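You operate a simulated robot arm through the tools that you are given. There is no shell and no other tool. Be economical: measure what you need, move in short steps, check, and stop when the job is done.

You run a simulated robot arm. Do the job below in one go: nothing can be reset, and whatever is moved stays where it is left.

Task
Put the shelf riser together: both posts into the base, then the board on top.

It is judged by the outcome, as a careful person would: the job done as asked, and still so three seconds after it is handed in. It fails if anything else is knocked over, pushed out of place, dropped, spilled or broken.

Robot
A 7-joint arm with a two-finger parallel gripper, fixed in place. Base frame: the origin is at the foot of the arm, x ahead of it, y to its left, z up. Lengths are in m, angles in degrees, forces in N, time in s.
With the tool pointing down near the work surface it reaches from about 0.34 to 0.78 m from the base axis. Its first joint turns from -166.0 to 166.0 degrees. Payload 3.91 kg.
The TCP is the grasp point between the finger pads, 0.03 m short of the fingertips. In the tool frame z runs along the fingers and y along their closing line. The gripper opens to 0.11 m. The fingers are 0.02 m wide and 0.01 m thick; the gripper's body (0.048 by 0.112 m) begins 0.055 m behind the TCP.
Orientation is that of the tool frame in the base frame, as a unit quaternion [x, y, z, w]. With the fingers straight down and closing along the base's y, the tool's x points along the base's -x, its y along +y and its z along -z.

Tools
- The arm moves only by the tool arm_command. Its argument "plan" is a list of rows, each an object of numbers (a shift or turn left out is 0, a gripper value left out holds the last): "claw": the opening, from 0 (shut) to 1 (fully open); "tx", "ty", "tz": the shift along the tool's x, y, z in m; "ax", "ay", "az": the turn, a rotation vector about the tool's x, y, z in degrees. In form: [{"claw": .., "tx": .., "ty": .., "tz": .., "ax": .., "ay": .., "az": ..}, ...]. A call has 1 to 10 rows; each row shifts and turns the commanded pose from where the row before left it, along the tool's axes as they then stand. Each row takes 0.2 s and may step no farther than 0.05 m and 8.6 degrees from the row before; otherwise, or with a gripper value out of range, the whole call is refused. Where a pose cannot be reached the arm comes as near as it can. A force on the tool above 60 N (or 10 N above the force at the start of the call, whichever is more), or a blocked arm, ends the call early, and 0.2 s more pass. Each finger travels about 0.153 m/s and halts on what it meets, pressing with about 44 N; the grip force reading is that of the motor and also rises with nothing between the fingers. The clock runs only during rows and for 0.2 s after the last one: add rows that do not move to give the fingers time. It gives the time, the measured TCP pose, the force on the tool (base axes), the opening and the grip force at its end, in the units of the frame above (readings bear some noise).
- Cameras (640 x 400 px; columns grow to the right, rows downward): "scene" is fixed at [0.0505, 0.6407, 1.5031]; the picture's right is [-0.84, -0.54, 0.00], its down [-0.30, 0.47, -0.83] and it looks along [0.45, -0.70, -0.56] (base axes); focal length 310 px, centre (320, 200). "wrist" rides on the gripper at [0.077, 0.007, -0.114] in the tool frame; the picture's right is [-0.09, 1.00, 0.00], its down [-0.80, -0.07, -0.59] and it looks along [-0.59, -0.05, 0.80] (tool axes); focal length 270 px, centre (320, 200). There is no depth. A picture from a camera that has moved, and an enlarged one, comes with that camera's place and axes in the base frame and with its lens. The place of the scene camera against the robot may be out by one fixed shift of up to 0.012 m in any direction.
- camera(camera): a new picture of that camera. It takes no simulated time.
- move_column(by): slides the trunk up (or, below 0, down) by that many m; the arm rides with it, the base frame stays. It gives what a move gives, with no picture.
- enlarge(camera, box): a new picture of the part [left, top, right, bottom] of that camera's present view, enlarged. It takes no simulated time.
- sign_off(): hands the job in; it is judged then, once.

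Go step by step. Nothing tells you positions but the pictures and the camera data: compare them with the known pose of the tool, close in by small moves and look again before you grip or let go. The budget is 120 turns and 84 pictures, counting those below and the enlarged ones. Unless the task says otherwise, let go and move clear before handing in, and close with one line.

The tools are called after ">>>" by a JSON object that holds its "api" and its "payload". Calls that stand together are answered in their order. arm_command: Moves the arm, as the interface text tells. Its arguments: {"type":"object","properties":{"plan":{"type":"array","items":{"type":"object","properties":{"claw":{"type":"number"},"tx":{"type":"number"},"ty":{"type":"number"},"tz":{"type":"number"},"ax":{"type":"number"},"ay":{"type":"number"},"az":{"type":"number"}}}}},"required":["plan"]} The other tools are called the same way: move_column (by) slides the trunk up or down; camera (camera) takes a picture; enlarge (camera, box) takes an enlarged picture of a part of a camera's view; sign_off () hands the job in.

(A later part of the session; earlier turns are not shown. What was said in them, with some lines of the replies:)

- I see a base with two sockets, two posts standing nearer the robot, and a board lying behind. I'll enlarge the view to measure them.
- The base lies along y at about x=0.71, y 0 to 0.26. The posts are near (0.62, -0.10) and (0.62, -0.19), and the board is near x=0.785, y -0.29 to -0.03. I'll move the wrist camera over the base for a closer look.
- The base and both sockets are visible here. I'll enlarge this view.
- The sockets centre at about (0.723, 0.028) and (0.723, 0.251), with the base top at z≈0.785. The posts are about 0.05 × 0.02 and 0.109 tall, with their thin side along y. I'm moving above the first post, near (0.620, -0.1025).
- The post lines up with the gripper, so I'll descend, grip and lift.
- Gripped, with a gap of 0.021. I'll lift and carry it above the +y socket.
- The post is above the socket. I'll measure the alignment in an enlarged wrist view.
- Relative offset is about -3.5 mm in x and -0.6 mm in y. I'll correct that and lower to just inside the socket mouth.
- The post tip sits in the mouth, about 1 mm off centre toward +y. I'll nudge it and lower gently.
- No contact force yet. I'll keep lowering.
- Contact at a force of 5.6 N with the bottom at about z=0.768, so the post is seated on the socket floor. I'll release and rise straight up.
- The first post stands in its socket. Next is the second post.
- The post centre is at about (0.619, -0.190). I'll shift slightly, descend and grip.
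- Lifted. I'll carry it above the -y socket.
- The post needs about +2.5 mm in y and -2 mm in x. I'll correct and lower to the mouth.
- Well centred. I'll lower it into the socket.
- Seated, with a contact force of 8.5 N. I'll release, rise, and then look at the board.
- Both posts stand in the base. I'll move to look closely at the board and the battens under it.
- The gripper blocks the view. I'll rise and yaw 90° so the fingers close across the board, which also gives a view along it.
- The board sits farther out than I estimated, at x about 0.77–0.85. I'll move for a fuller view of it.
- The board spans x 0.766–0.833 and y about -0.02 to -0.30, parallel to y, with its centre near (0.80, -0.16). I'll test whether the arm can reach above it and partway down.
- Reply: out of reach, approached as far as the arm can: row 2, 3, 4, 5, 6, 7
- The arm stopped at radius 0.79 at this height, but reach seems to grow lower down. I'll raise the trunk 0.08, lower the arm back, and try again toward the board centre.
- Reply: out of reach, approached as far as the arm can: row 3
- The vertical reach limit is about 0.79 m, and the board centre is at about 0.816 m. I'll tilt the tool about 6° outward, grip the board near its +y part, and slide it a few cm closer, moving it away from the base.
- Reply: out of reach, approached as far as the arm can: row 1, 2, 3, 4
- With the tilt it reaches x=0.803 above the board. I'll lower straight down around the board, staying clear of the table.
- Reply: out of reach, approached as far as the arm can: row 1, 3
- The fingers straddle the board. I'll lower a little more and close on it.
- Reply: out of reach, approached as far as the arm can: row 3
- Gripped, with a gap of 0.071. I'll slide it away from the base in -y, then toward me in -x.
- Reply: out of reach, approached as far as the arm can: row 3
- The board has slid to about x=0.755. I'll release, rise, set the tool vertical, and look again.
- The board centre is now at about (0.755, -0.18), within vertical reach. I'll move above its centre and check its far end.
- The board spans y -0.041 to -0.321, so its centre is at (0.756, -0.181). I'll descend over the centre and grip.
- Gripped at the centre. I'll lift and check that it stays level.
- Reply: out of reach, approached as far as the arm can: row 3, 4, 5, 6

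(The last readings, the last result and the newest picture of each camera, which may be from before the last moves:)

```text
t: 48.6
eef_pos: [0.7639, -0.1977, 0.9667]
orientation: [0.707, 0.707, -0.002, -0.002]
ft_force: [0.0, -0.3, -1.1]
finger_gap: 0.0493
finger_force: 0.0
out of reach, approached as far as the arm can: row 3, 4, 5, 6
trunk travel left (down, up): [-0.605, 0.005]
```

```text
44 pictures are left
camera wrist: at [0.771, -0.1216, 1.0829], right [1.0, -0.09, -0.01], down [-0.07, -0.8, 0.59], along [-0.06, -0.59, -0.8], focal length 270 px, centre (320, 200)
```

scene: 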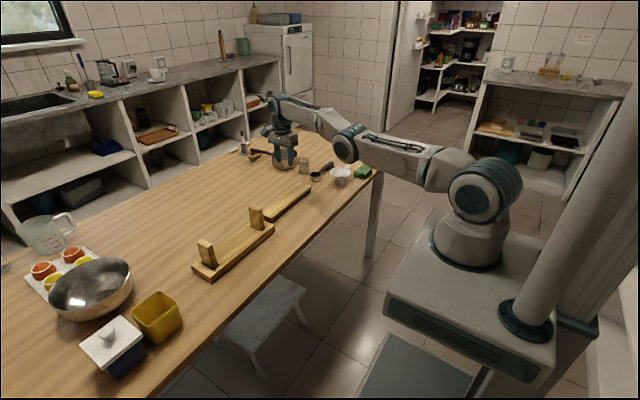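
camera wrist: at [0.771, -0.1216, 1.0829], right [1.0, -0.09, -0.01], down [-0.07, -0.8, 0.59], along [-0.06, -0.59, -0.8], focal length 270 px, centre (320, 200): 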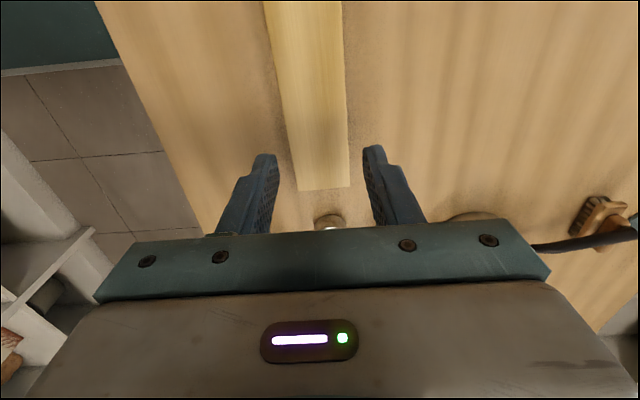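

The board slipped out of the grip and the arm hit its reach limit during the lift. I'll check where the board lies now.

>>> {"api": "enlarge", "payload": {"camera": "scene", "box": [190, 140, 350, 260]}}

>>> {"api": "enlarge", "payload": {"camera": "wrist", "box": [200, 0, 460, 240]}}

```text
3.33 times, centred on (270, 200) of scene
camera zoom: at [0.0505, 0.6407, 1.5031], right [-0.84, -0.54, 0.0], down [-0.3, 0.47, -0.83], along [0.45, -0.7, -0.56], focal length 1034 px, centre (487, 200)
```

zoom: 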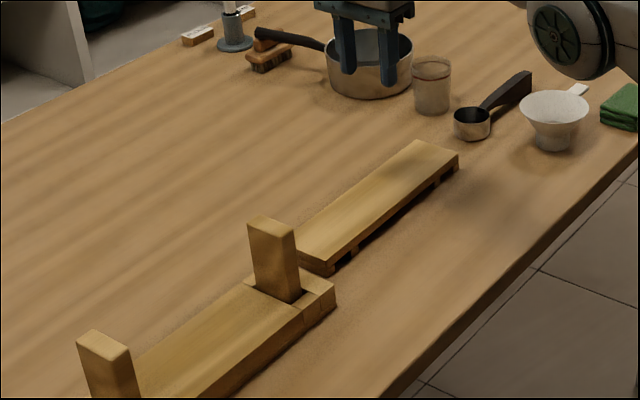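

```text
1.67 times, centred on (330, 120) of wrist
camera zoom: at [0.771, -0.1216, 1.0829], right [1.0, -0.09, -0.01], down [-0.07, -0.8, 0.59], along [-0.06, -0.59, -0.8], focal length 450 px, centre (303, 333)
```

zoom: 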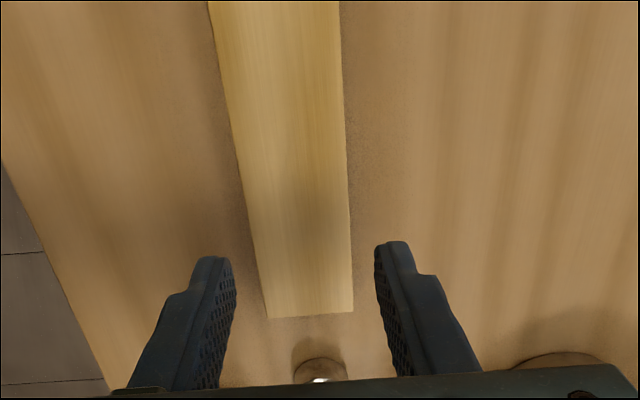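

The board hardly moved and still lies flat near (0.756, -0.181). The arm was almost straight, which made the lift unreliable. I'll regrip, slide the board about 9 cm closer, and lift from there. First I'll recover the pose above it.

>>> {"api": "arm_command", "payload": {"plan": [{"claw": 1.0, "ty": -0.01}, {"ty": -0.01, "tx": 0.008}, {"tx": 0.008}, {}]}}

```text
t: 49.6
eef_pos: [0.7677, -0.1842, 0.967]
orientation: [0.707, 0.707, -0.001, -0.002]
ft_force: [-0.7, 0.0, 0.2]
finger_gap: 0.1101
finger_force: 0.0
out of reach, approached as far as the arm can: row 1, 2
trunk travel left (down, up): [-0.605, 0.005]
```

>>> {"api": "arm_command", "payload": {"plan": [{"ty": -0.03}, {"ty": -0.03}, {}]}}

```text
t: 50.4
eef_pos: [0.7635, -0.1962, 0.9683]
orientation: [0.708, 0.707, -0.002, -0.002]
ft_force: [-0.7, -0.2, 0.3]
finger_gap: 0.1098
finger_force: 0.1
out of reach, approached as far as the arm can: row 1, 2
trunk travel left (down, up): [-0.605, 0.005]
```

The arm is stuck in a straight-arm posture. I'll try moving down to bend the elbow; the fingers are open and straddle the board.

>>> {"api": "arm_command", "payload": {"plan": [{"tz": 0.02}, {"tz": 0.02}, {"tz": 0.02}, {}]}}

```text
t: 51.4
eef_pos: [0.7631, -0.1968, 0.9089]
orientation: [0.707, 0.707, -0.001, -0.002]
ft_force: [0.8, 0.8, 0.0]
finger_gap: 0.1102
finger_force: 0.1
trunk travel left (down, up): [-0.605, 0.005]
```

>>> {"api": "arm_command", "payload": {"plan": [{"ty": -0.01}, {"ty": -0.01}, {}]}}

```text
t: 52.2
eef_pos: [0.7604, -0.2023, 0.9078]
orientation: [0.707, 0.707, -0.001, -0.002]
ft_force: [-0.7, 0.6, -0.6]
finger_gap: 0.1101
finger_force: 0.1
out of reach, approached as far as the arm can: row 1, 2
trunk travel left (down, up): [-0.605, 0.005]
```

>>> {"api": "arm_command", "payload": {"plan": [{"ty": -0.035, "tz": 0.035}, {}]}}

>>> {"api": "camera", "payload": {"camera": "scene"}}

```text
t: 52.8
eef_pos: [0.7555, -0.2095, 0.8685]
orientation: [0.707, 0.707, -0.002, -0.002]
ft_force: [-0.2, 0.6, -0.4]
finger_gap: 0.1101
finger_force: 0.0
out of reach, approached as far as the arm can: row 1
trunk travel left (down, up): [-0.605, 0.005]
```

```text
41 pictures are left
```

scene: 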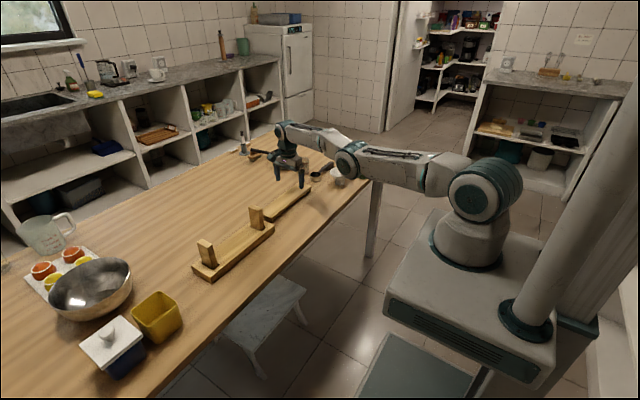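

>>> {"api": "arm_command", "payload": {"plan": [{"tz": 0.02}, {"tz": 0.015, "tx": 0.005}, {"tz": 0.01, "tx": 0.01}, {}]}}

>>> {"api": "arm_command", "payload": {"plan": [{"ty": -0.003, "tx": 0.01}, {"ty": -0.003, "tx": 0.01}, {}]}}

```text
t: 53.8
eef_pos: [0.7539, -0.195, 0.8233]
orientation: [0.707, 0.707, -0.002, -0.002]
ft_force: [1.1, 0.1, 0.2]
finger_gap: 0.1098
finger_force: 0.1
trunk travel left (down, up): [-0.605, 0.005]
```

```text
t: 54.6
eef_pos: [0.749, -0.1753, 0.8234]
orientation: [0.708, 0.706, -0.001, -0.002]
ft_force: [-0.1, 0.0, 0.8]
finger_gap: 0.1103
finger_force: 0.1
trunk travel left (down, up): [-0.605, 0.005]
```

Free again at radius 0.77. I'll grip the board centre low and slide it toward me by 9 cm, keeping it on the table.

>>> {"api": "arm_command", "payload": {"plan": [{"ty": 0.004, "tx": -0.004, "tz": 0.01}, {"tz": 0.01}, {"tz": 0.007}, {}, {"claw": 0.5}, {}, {}]}}

>>> {"api": "arm_command", "payload": {"plan": [{"ty": -0.01}, {"ty": -0.015}, {"ty": -0.015}, {"ty": -0.015}, {"ty": -0.015}, {"ty": -0.015}, {"ty": -0.01}, {}]}}

>>> {"api": "enlarge", "payload": {"camera": "scene", "box": [190, 140, 350, 260]}}

```text
t: 56.2
eef_pos: [0.753, -0.1811, 0.7966]
orientation: [0.707, 0.707, -0.001, -0.001]
ft_force: [0.4, -1.2, 0.8]
finger_gap: 0.0694
finger_force: 43.9
trunk travel left (down, up): [-0.605, 0.005]
```

```text
t: 58.0
eef_pos: [0.6571, -0.1772, 0.7972]
orientation: [0.708, 0.706, -0.002, -0.002]
ft_force: [0.3, -0.3, -0.6]
finger_gap: 0.0694
finger_force: 44.0
trunk travel left (down, up): [-0.605, 0.005]
```

```text
3.33 times, centred on (270, 200) of scene
camera zoom: at [0.0505, 0.6407, 1.5031], right [-0.84, -0.54, 0.0], down [-0.3, 0.47, -0.83], along [0.45, -0.7, -0.56], focal length 1034 px, centre (487, 200)
```

zoom: 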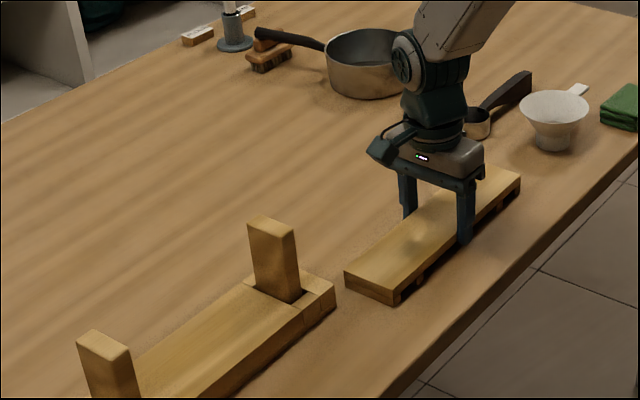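

The board slid along well and is still gripped. I'll lift gently and check the grip.

>>> {"api": "arm_command", "payload": {"plan": [{"tz": -0.005}, {"tz": -0.01}, {"tz": -0.015}, {}]}}

>>> {"api": "enlarge", "payload": {"camera": "scene", "box": [190, 140, 350, 260]}}

```text
t: 59.0
eef_pos: [0.6583, -0.1804, 0.8281]
orientation: [0.708, 0.707, -0.002, -0.002]
ft_force: [-0.4, 0.3, -1.3]
finger_gap: 0.0696
finger_force: 44.2
trunk travel left (down, up): [-0.605, 0.005]
```

```text
3.33 times, centred on (270, 200) of scene
camera zoom: at [0.0505, 0.6407, 1.5031], right [-0.84, -0.54, 0.0], down [-0.3, 0.47, -0.83], along [0.45, -0.7, -0.56], focal length 1034 px, centre (487, 200)
```

zoom: 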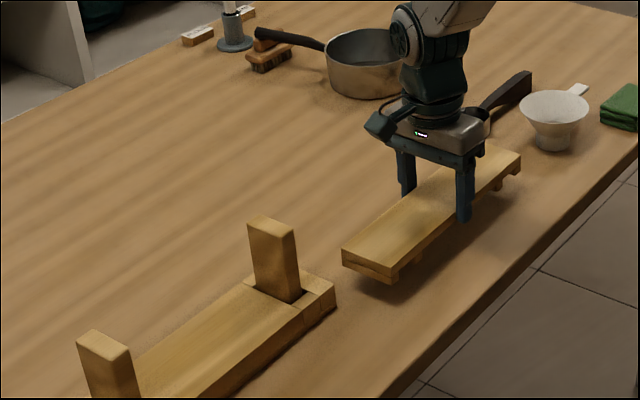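

It's lifted level. I'll raise it above post height and inspect the underside battens.

>>> {"api": "arm_command", "payload": {"plan": [{"tz": -0.025}, {"tz": -0.03}, {"tz": -0.03}, {"tz": -0.03}, {"tz": -0.02}, {}]}}

>>> {"api": "enlarge", "payload": {"camera": "scene", "box": [250, 120, 350, 200]}}

>>> {"api": "enlarge", "payload": {"camera": "wrist", "box": [180, 0, 480, 250]}}

```text
t: 60.4
eef_pos: [0.6576, -0.179, 0.961]
orientation: [0.707, 0.707, -0.001, -0.001]
ft_force: [-0.7, -0.3, -1.3]
finger_gap: 0.0693
finger_force: 43.4
trunk travel left (down, up): [-0.605, 0.005]
```

```text
5.00 times, centred on (300, 160) of scene
camera zoom: at [0.0505, 0.6407, 1.5031], right [-0.84, -0.54, 0.0], down [-0.3, 0.47, -0.83], along [0.45, -0.7, -0.56], focal length 1552 px, centre (420, 400)
```

zoom: 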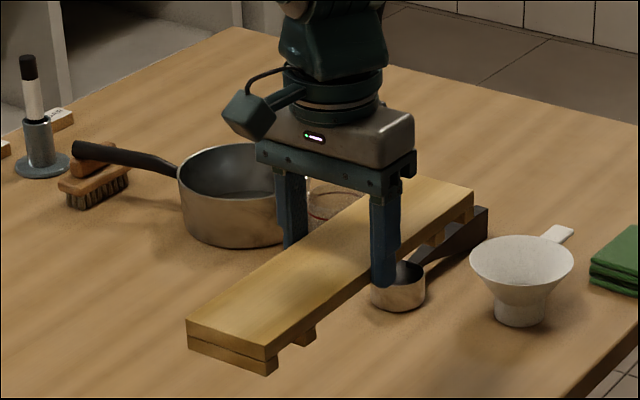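

```text
1.60 times, centred on (330, 125) of wrist
camera zoom: at [0.6651, -0.103, 1.0768], right [1.0, -0.09, -0.01], down [-0.07, -0.8, 0.59], along [-0.06, -0.59, -0.8], focal length 432 px, centre (304, 320)
```

zoom: 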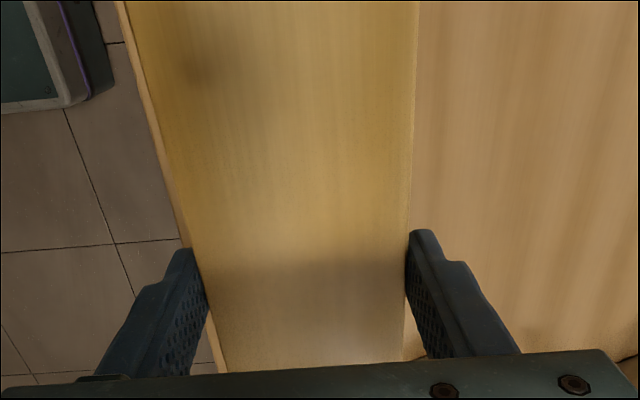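

The underside shows a post slot at each end, between the end batten and the inner batten. I'll carry the board above the posts, to around (0.719, 0.140).

>>> {"api": "arm_command", "payload": {"plan": [{"tx": 0.02, "ty": 0.004}, {"tx": 0.04, "ty": 0.0077}, {"tx": 0.04, "ty": 0.0077}, {"tx": 0.04, "ty": 0.0077}, {"tx": 0.04, "ty": 0.0077}, {"tx": 0.04, "ty": 0.0077}, {"tx": 0.04, "ty": 0.0077}, {"tx": 0.04, "ty": 0.0077}, {"tx": 0.019, "ty": 0.0035}, {}]}}

>>> {"api": "enlarge", "payload": {"camera": "scene", "box": [170, 150, 310, 290]}}

>>> {"api": "camera", "payload": {"camera": "wrist"}}

```text
t: 62.6
eef_pos: [0.7208, 0.1383, 0.9621]
orientation: [0.708, 0.706, -0.002, -0.002]
ft_force: [-0.2, -0.5, -1.1]
finger_gap: 0.0696
finger_force: 44.1
trunk travel left (down, up): [-0.605, 0.005]
```

```text
2.86 times, centred on (240, 220) of scene
camera zoom: at [0.0505, 0.6407, 1.5031], right [-0.84, -0.54, 0.0], down [-0.3, 0.47, -0.83], along [0.45, -0.7, -0.56], focal length 887 px, centre (549, 143)
```

zoom: 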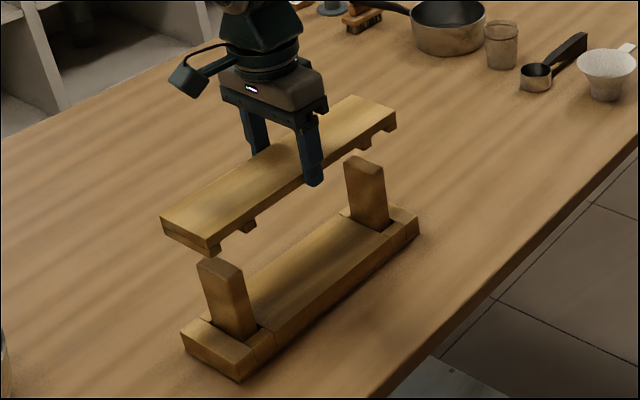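

```text
35 pictures are left
camera wrist: at [0.7276, 0.2156, 1.0778], right [1.0, -0.09, 0.0], down [-0.07, -0.8, 0.59], along [-0.06, -0.59, -0.8], focal length 270 px, centre (320, 200)
```

wrist: 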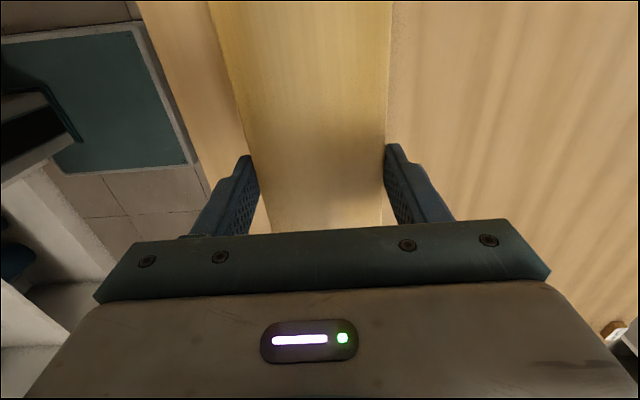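

Now I'll enlarge each end to compare the slots with the posts.

>>> {"api": "enlarge", "payload": {"camera": "scene", "box": [195, 200, 265, 270]}}

>>> {"api": "enlarge", "payload": {"camera": "scene", "box": [260, 165, 330, 235]}}

```text
5.71 times, centred on (230, 235) of scene
camera zoom: at [0.0505, 0.6407, 1.5031], right [-0.84, -0.54, 0.0], down [-0.3, 0.47, -0.83], along [0.45, -0.7, -0.56], focal length 1773 px, centre (834, 0)
```

zoom: 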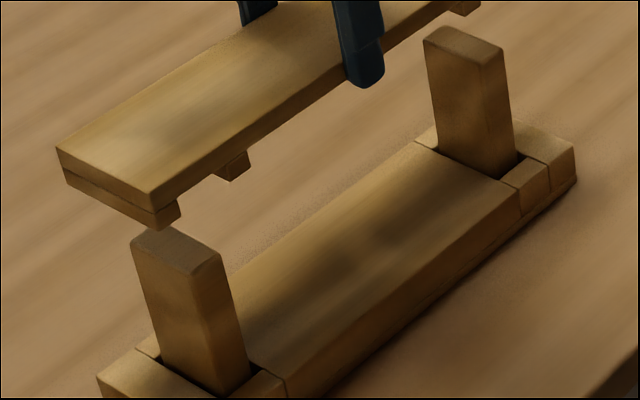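

```text
5.71 times, centred on (295, 200) of scene
camera zoom: at [0.0505, 0.6407, 1.5031], right [-0.84, -0.54, 0.0], down [-0.3, 0.47, -0.83], along [0.45, -0.7, -0.56], focal length 1773 px, centre (463, 200)
```

zoom: 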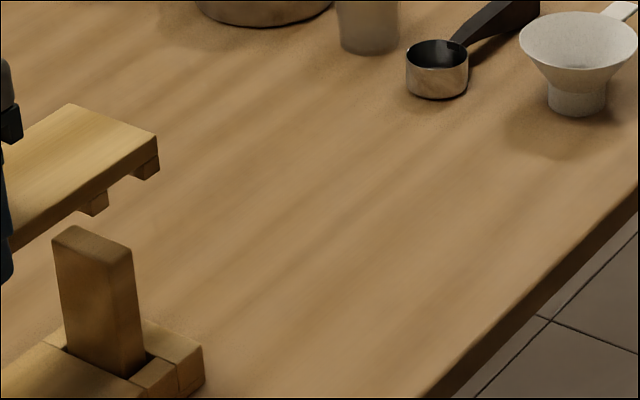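

Slots are 0.032 wide against 0.021 posts. The board needs about +2.7 mm in y, and x is centred. I'll correct and lower to just above the post tops.

>>> {"api": "arm_command", "payload": {"plan": [{"tx": 0.0027}, {"tz": 0.02}, {"tz": 0.02}, {}]}}

>>> {"api": "enlarge", "payload": {"camera": "scene", "box": [190, 205, 260, 275]}}

>>> {"api": "enlarge", "payload": {"camera": "scene", "box": [230, 175, 300, 245]}}

```text
t: 63.6
eef_pos: [0.7195, 0.1432, 0.9218]
orientation: [0.707, 0.707, 0.0, -0.001]
ft_force: [-0.5, -0.5, -1.1]
finger_gap: 0.069
finger_force: 44.1
trunk travel left (down, up): [-0.605, 0.005]
```

```text
5.71 times, centred on (225, 240) of scene
camera zoom: at [0.0505, 0.6407, 1.5031], right [-0.84, -0.54, 0.0], down [-0.3, 0.47, -0.83], along [0.45, -0.7, -0.56], focal length 1773 px, centre (863, -29)
```

zoom: 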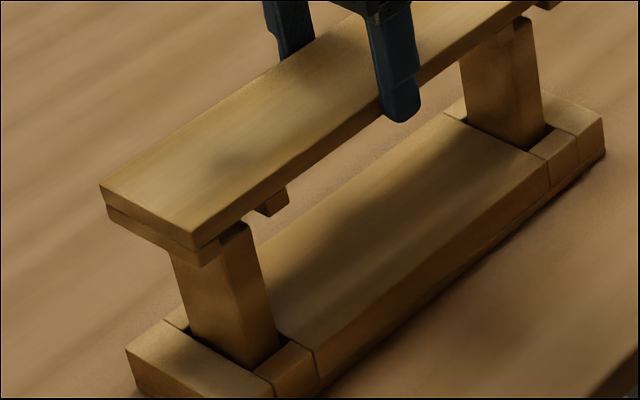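

```text
5.71 times, centred on (265, 210) of scene
camera zoom: at [0.0505, 0.6407, 1.5031], right [-0.84, -0.54, 0.0], down [-0.3, 0.47, -0.83], along [0.45, -0.7, -0.56], focal length 1773 px, centre (634, 143)
```

zoom: 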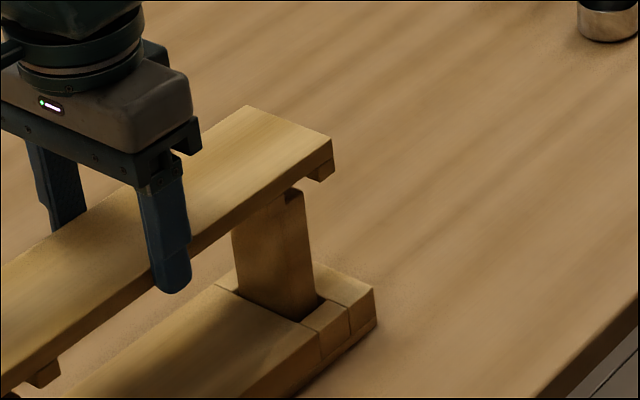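

Both slots are over the posts with several mm to spare. I'll lower in small steps until contact.

>>> {"api": "arm_command", "payload": {"plan": [{"tx": -0.0008, "tz": 0.004}, {"tz": 0.004}, {"tz": 0.003}, {}]}}

>>> {"api": "enlarge", "payload": {"camera": "scene", "box": [190, 205, 260, 275]}}

```text
t: 64.6
eef_pos: [0.7202, 0.1412, 0.9106]
orientation: [0.708, 0.707, -0.002, -0.001]
ft_force: [-0.1, 0.7, -1.9]
finger_gap: 0.0697
finger_force: 44.3
trunk travel left (down, up): [-0.605, 0.005]
```

```text
5.71 times, centred on (225, 240) of scene
camera zoom: at [0.0505, 0.6407, 1.5031], right [-0.84, -0.54, 0.0], down [-0.3, 0.47, -0.83], along [0.45, -0.7, -0.56], focal length 1773 px, centre (863, -29)
```

zoom: 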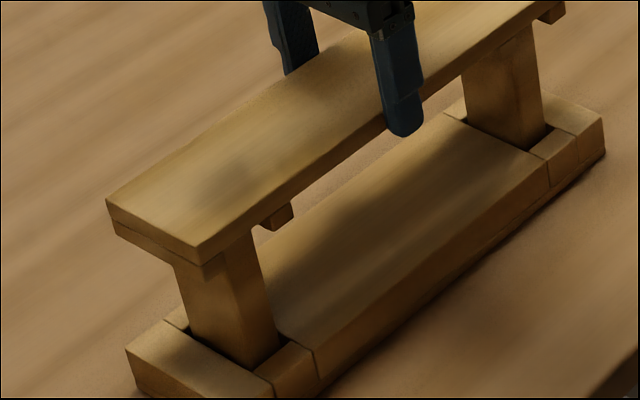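

The post tops are entering the slots. I'll keep lowering gently.

>>> {"api": "arm_command", "payload": {"plan": [{"tz": 0.002}, {"tz": 0.002}, {}]}}

>>> {"api": "arm_command", "payload": {"plan": [{"tz": 0.002}, {}]}}

```text
t: 65.4
eef_pos: [0.7206, 0.1421, 0.9067]
orientation: [0.707, 0.707, -0.001, -0.002]
ft_force: [0.4, 1.2, -1.3]
finger_gap: 0.0691
finger_force: 44.0
trunk travel left (down, up): [-0.605, 0.005]
```

```text
t: 66.0
eef_pos: [0.7198, 0.1418, 0.9039]
orientation: [0.708, 0.706, -0.002, -0.002]
ft_force: [-0.4, 0.1, -1.2]
finger_gap: 0.0693
finger_force: 43.9
trunk travel left (down, up): [-0.605, 0.005]
```

>>> {"api": "arm_command", "payload": {"plan": [{"tz": 0.0015}, {}]}}

>>> {"api": "arm_command", "payload": {"plan": [{"tz": 0.0015}, {}]}}

>>> {"api": "enlarge", "payload": {"camera": "scene", "box": [190, 205, 260, 275]}}

```text
t: 66.6
eef_pos: [0.7191, 0.1422, 0.9034]
orientation: [0.707, 0.707, -0.001, -0.001]
ft_force: [0.3, 0.4, -0.3]
finger_gap: 0.0695
finger_force: 43.4
trunk travel left (down, up): [-0.605, 0.005]
```

```text
t: 67.2
eef_pos: [0.7194, 0.1407, 0.9034]
orientation: [0.707, 0.707, -0.001, -0.001]
ft_force: [0.0, 1.1, 9.9]
finger_gap: 0.0692
finger_force: 43.9
trunk travel left (down, up): [-0.605, 0.005]
```

```text
5.71 times, centred on (225, 240) of scene
camera zoom: at [0.0505, 0.6407, 1.5031], right [-0.84, -0.54, 0.0], down [-0.3, 0.47, -0.83], along [0.45, -0.7, -0.56], focal length 1773 px, centre (863, -29)
```

zoom: 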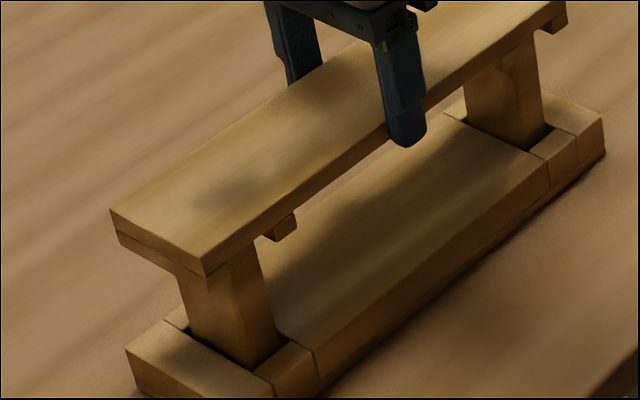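

The board rests on both posts, with a contact force of 9.9 N. I'll release, wait, and rise straight up.

>>> {"api": "arm_command", "payload": {"plan": [{"tz": -0.001}, {"claw": 0.75}, {"claw": 0.95}, {}, {"tz": -0.02}, {"tz": -0.03}, {"tz": -0.03}, {"tz": -0.03}, {}]}}

>>> {"api": "enlarge", "payload": {"camera": "scene", "box": [180, 170, 290, 280]}}

>>> {"api": "camera", "payload": {"camera": "scene"}}

```text
t: 69.2
eef_pos: [0.7201, 0.1404, 1.0131]
orientation: [0.707, 0.707, -0.002, -0.001]
ft_force: [-0.4, 0.3, 0.8]
finger_gap: 0.1046
finger_force: 0.1
trunk travel left (down, up): [-0.605, 0.005]
```

```text
3.64 times, centred on (235, 225) of scene
camera zoom: at [0.0505, 0.6407, 1.5031], right [-0.84, -0.54, 0.0], down [-0.3, 0.47, -0.83], along [0.45, -0.7, -0.56], focal length 1128 px, centre (629, 109)
```

zoom: 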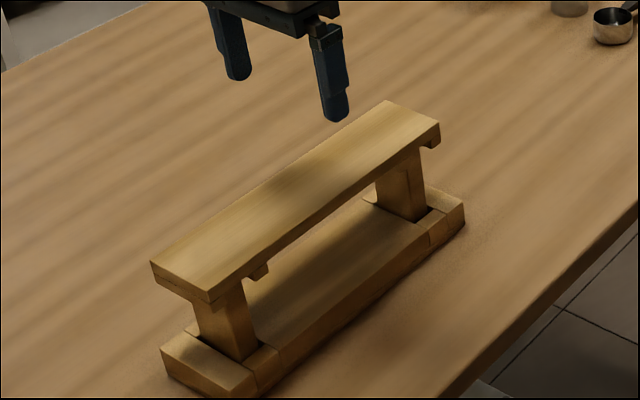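

```text
27 pictures are left
```

scene: 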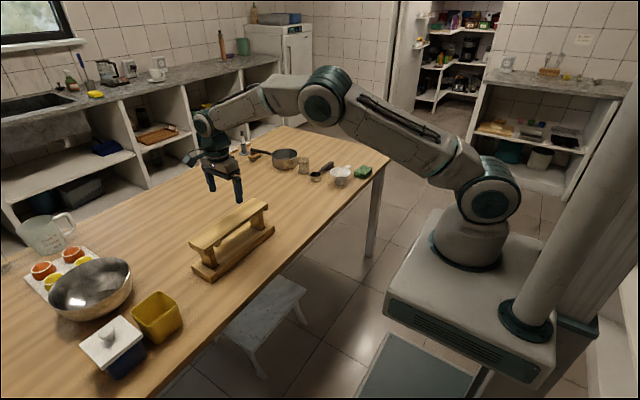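

The riser is assembled: both posts are in the base, the board sits level on top, and the gripper is clear. Nothing else has been disturbed, so I'm handing in.

>>> {"api": "sign_off", "payload": {}}

```text
The job is handed in.
```

The shelf riser is assembled, with both posts in the base and the board resting level on top; the board slipped from the gripper once while being picked up, but stayed on the table and nothing else was disturbed.
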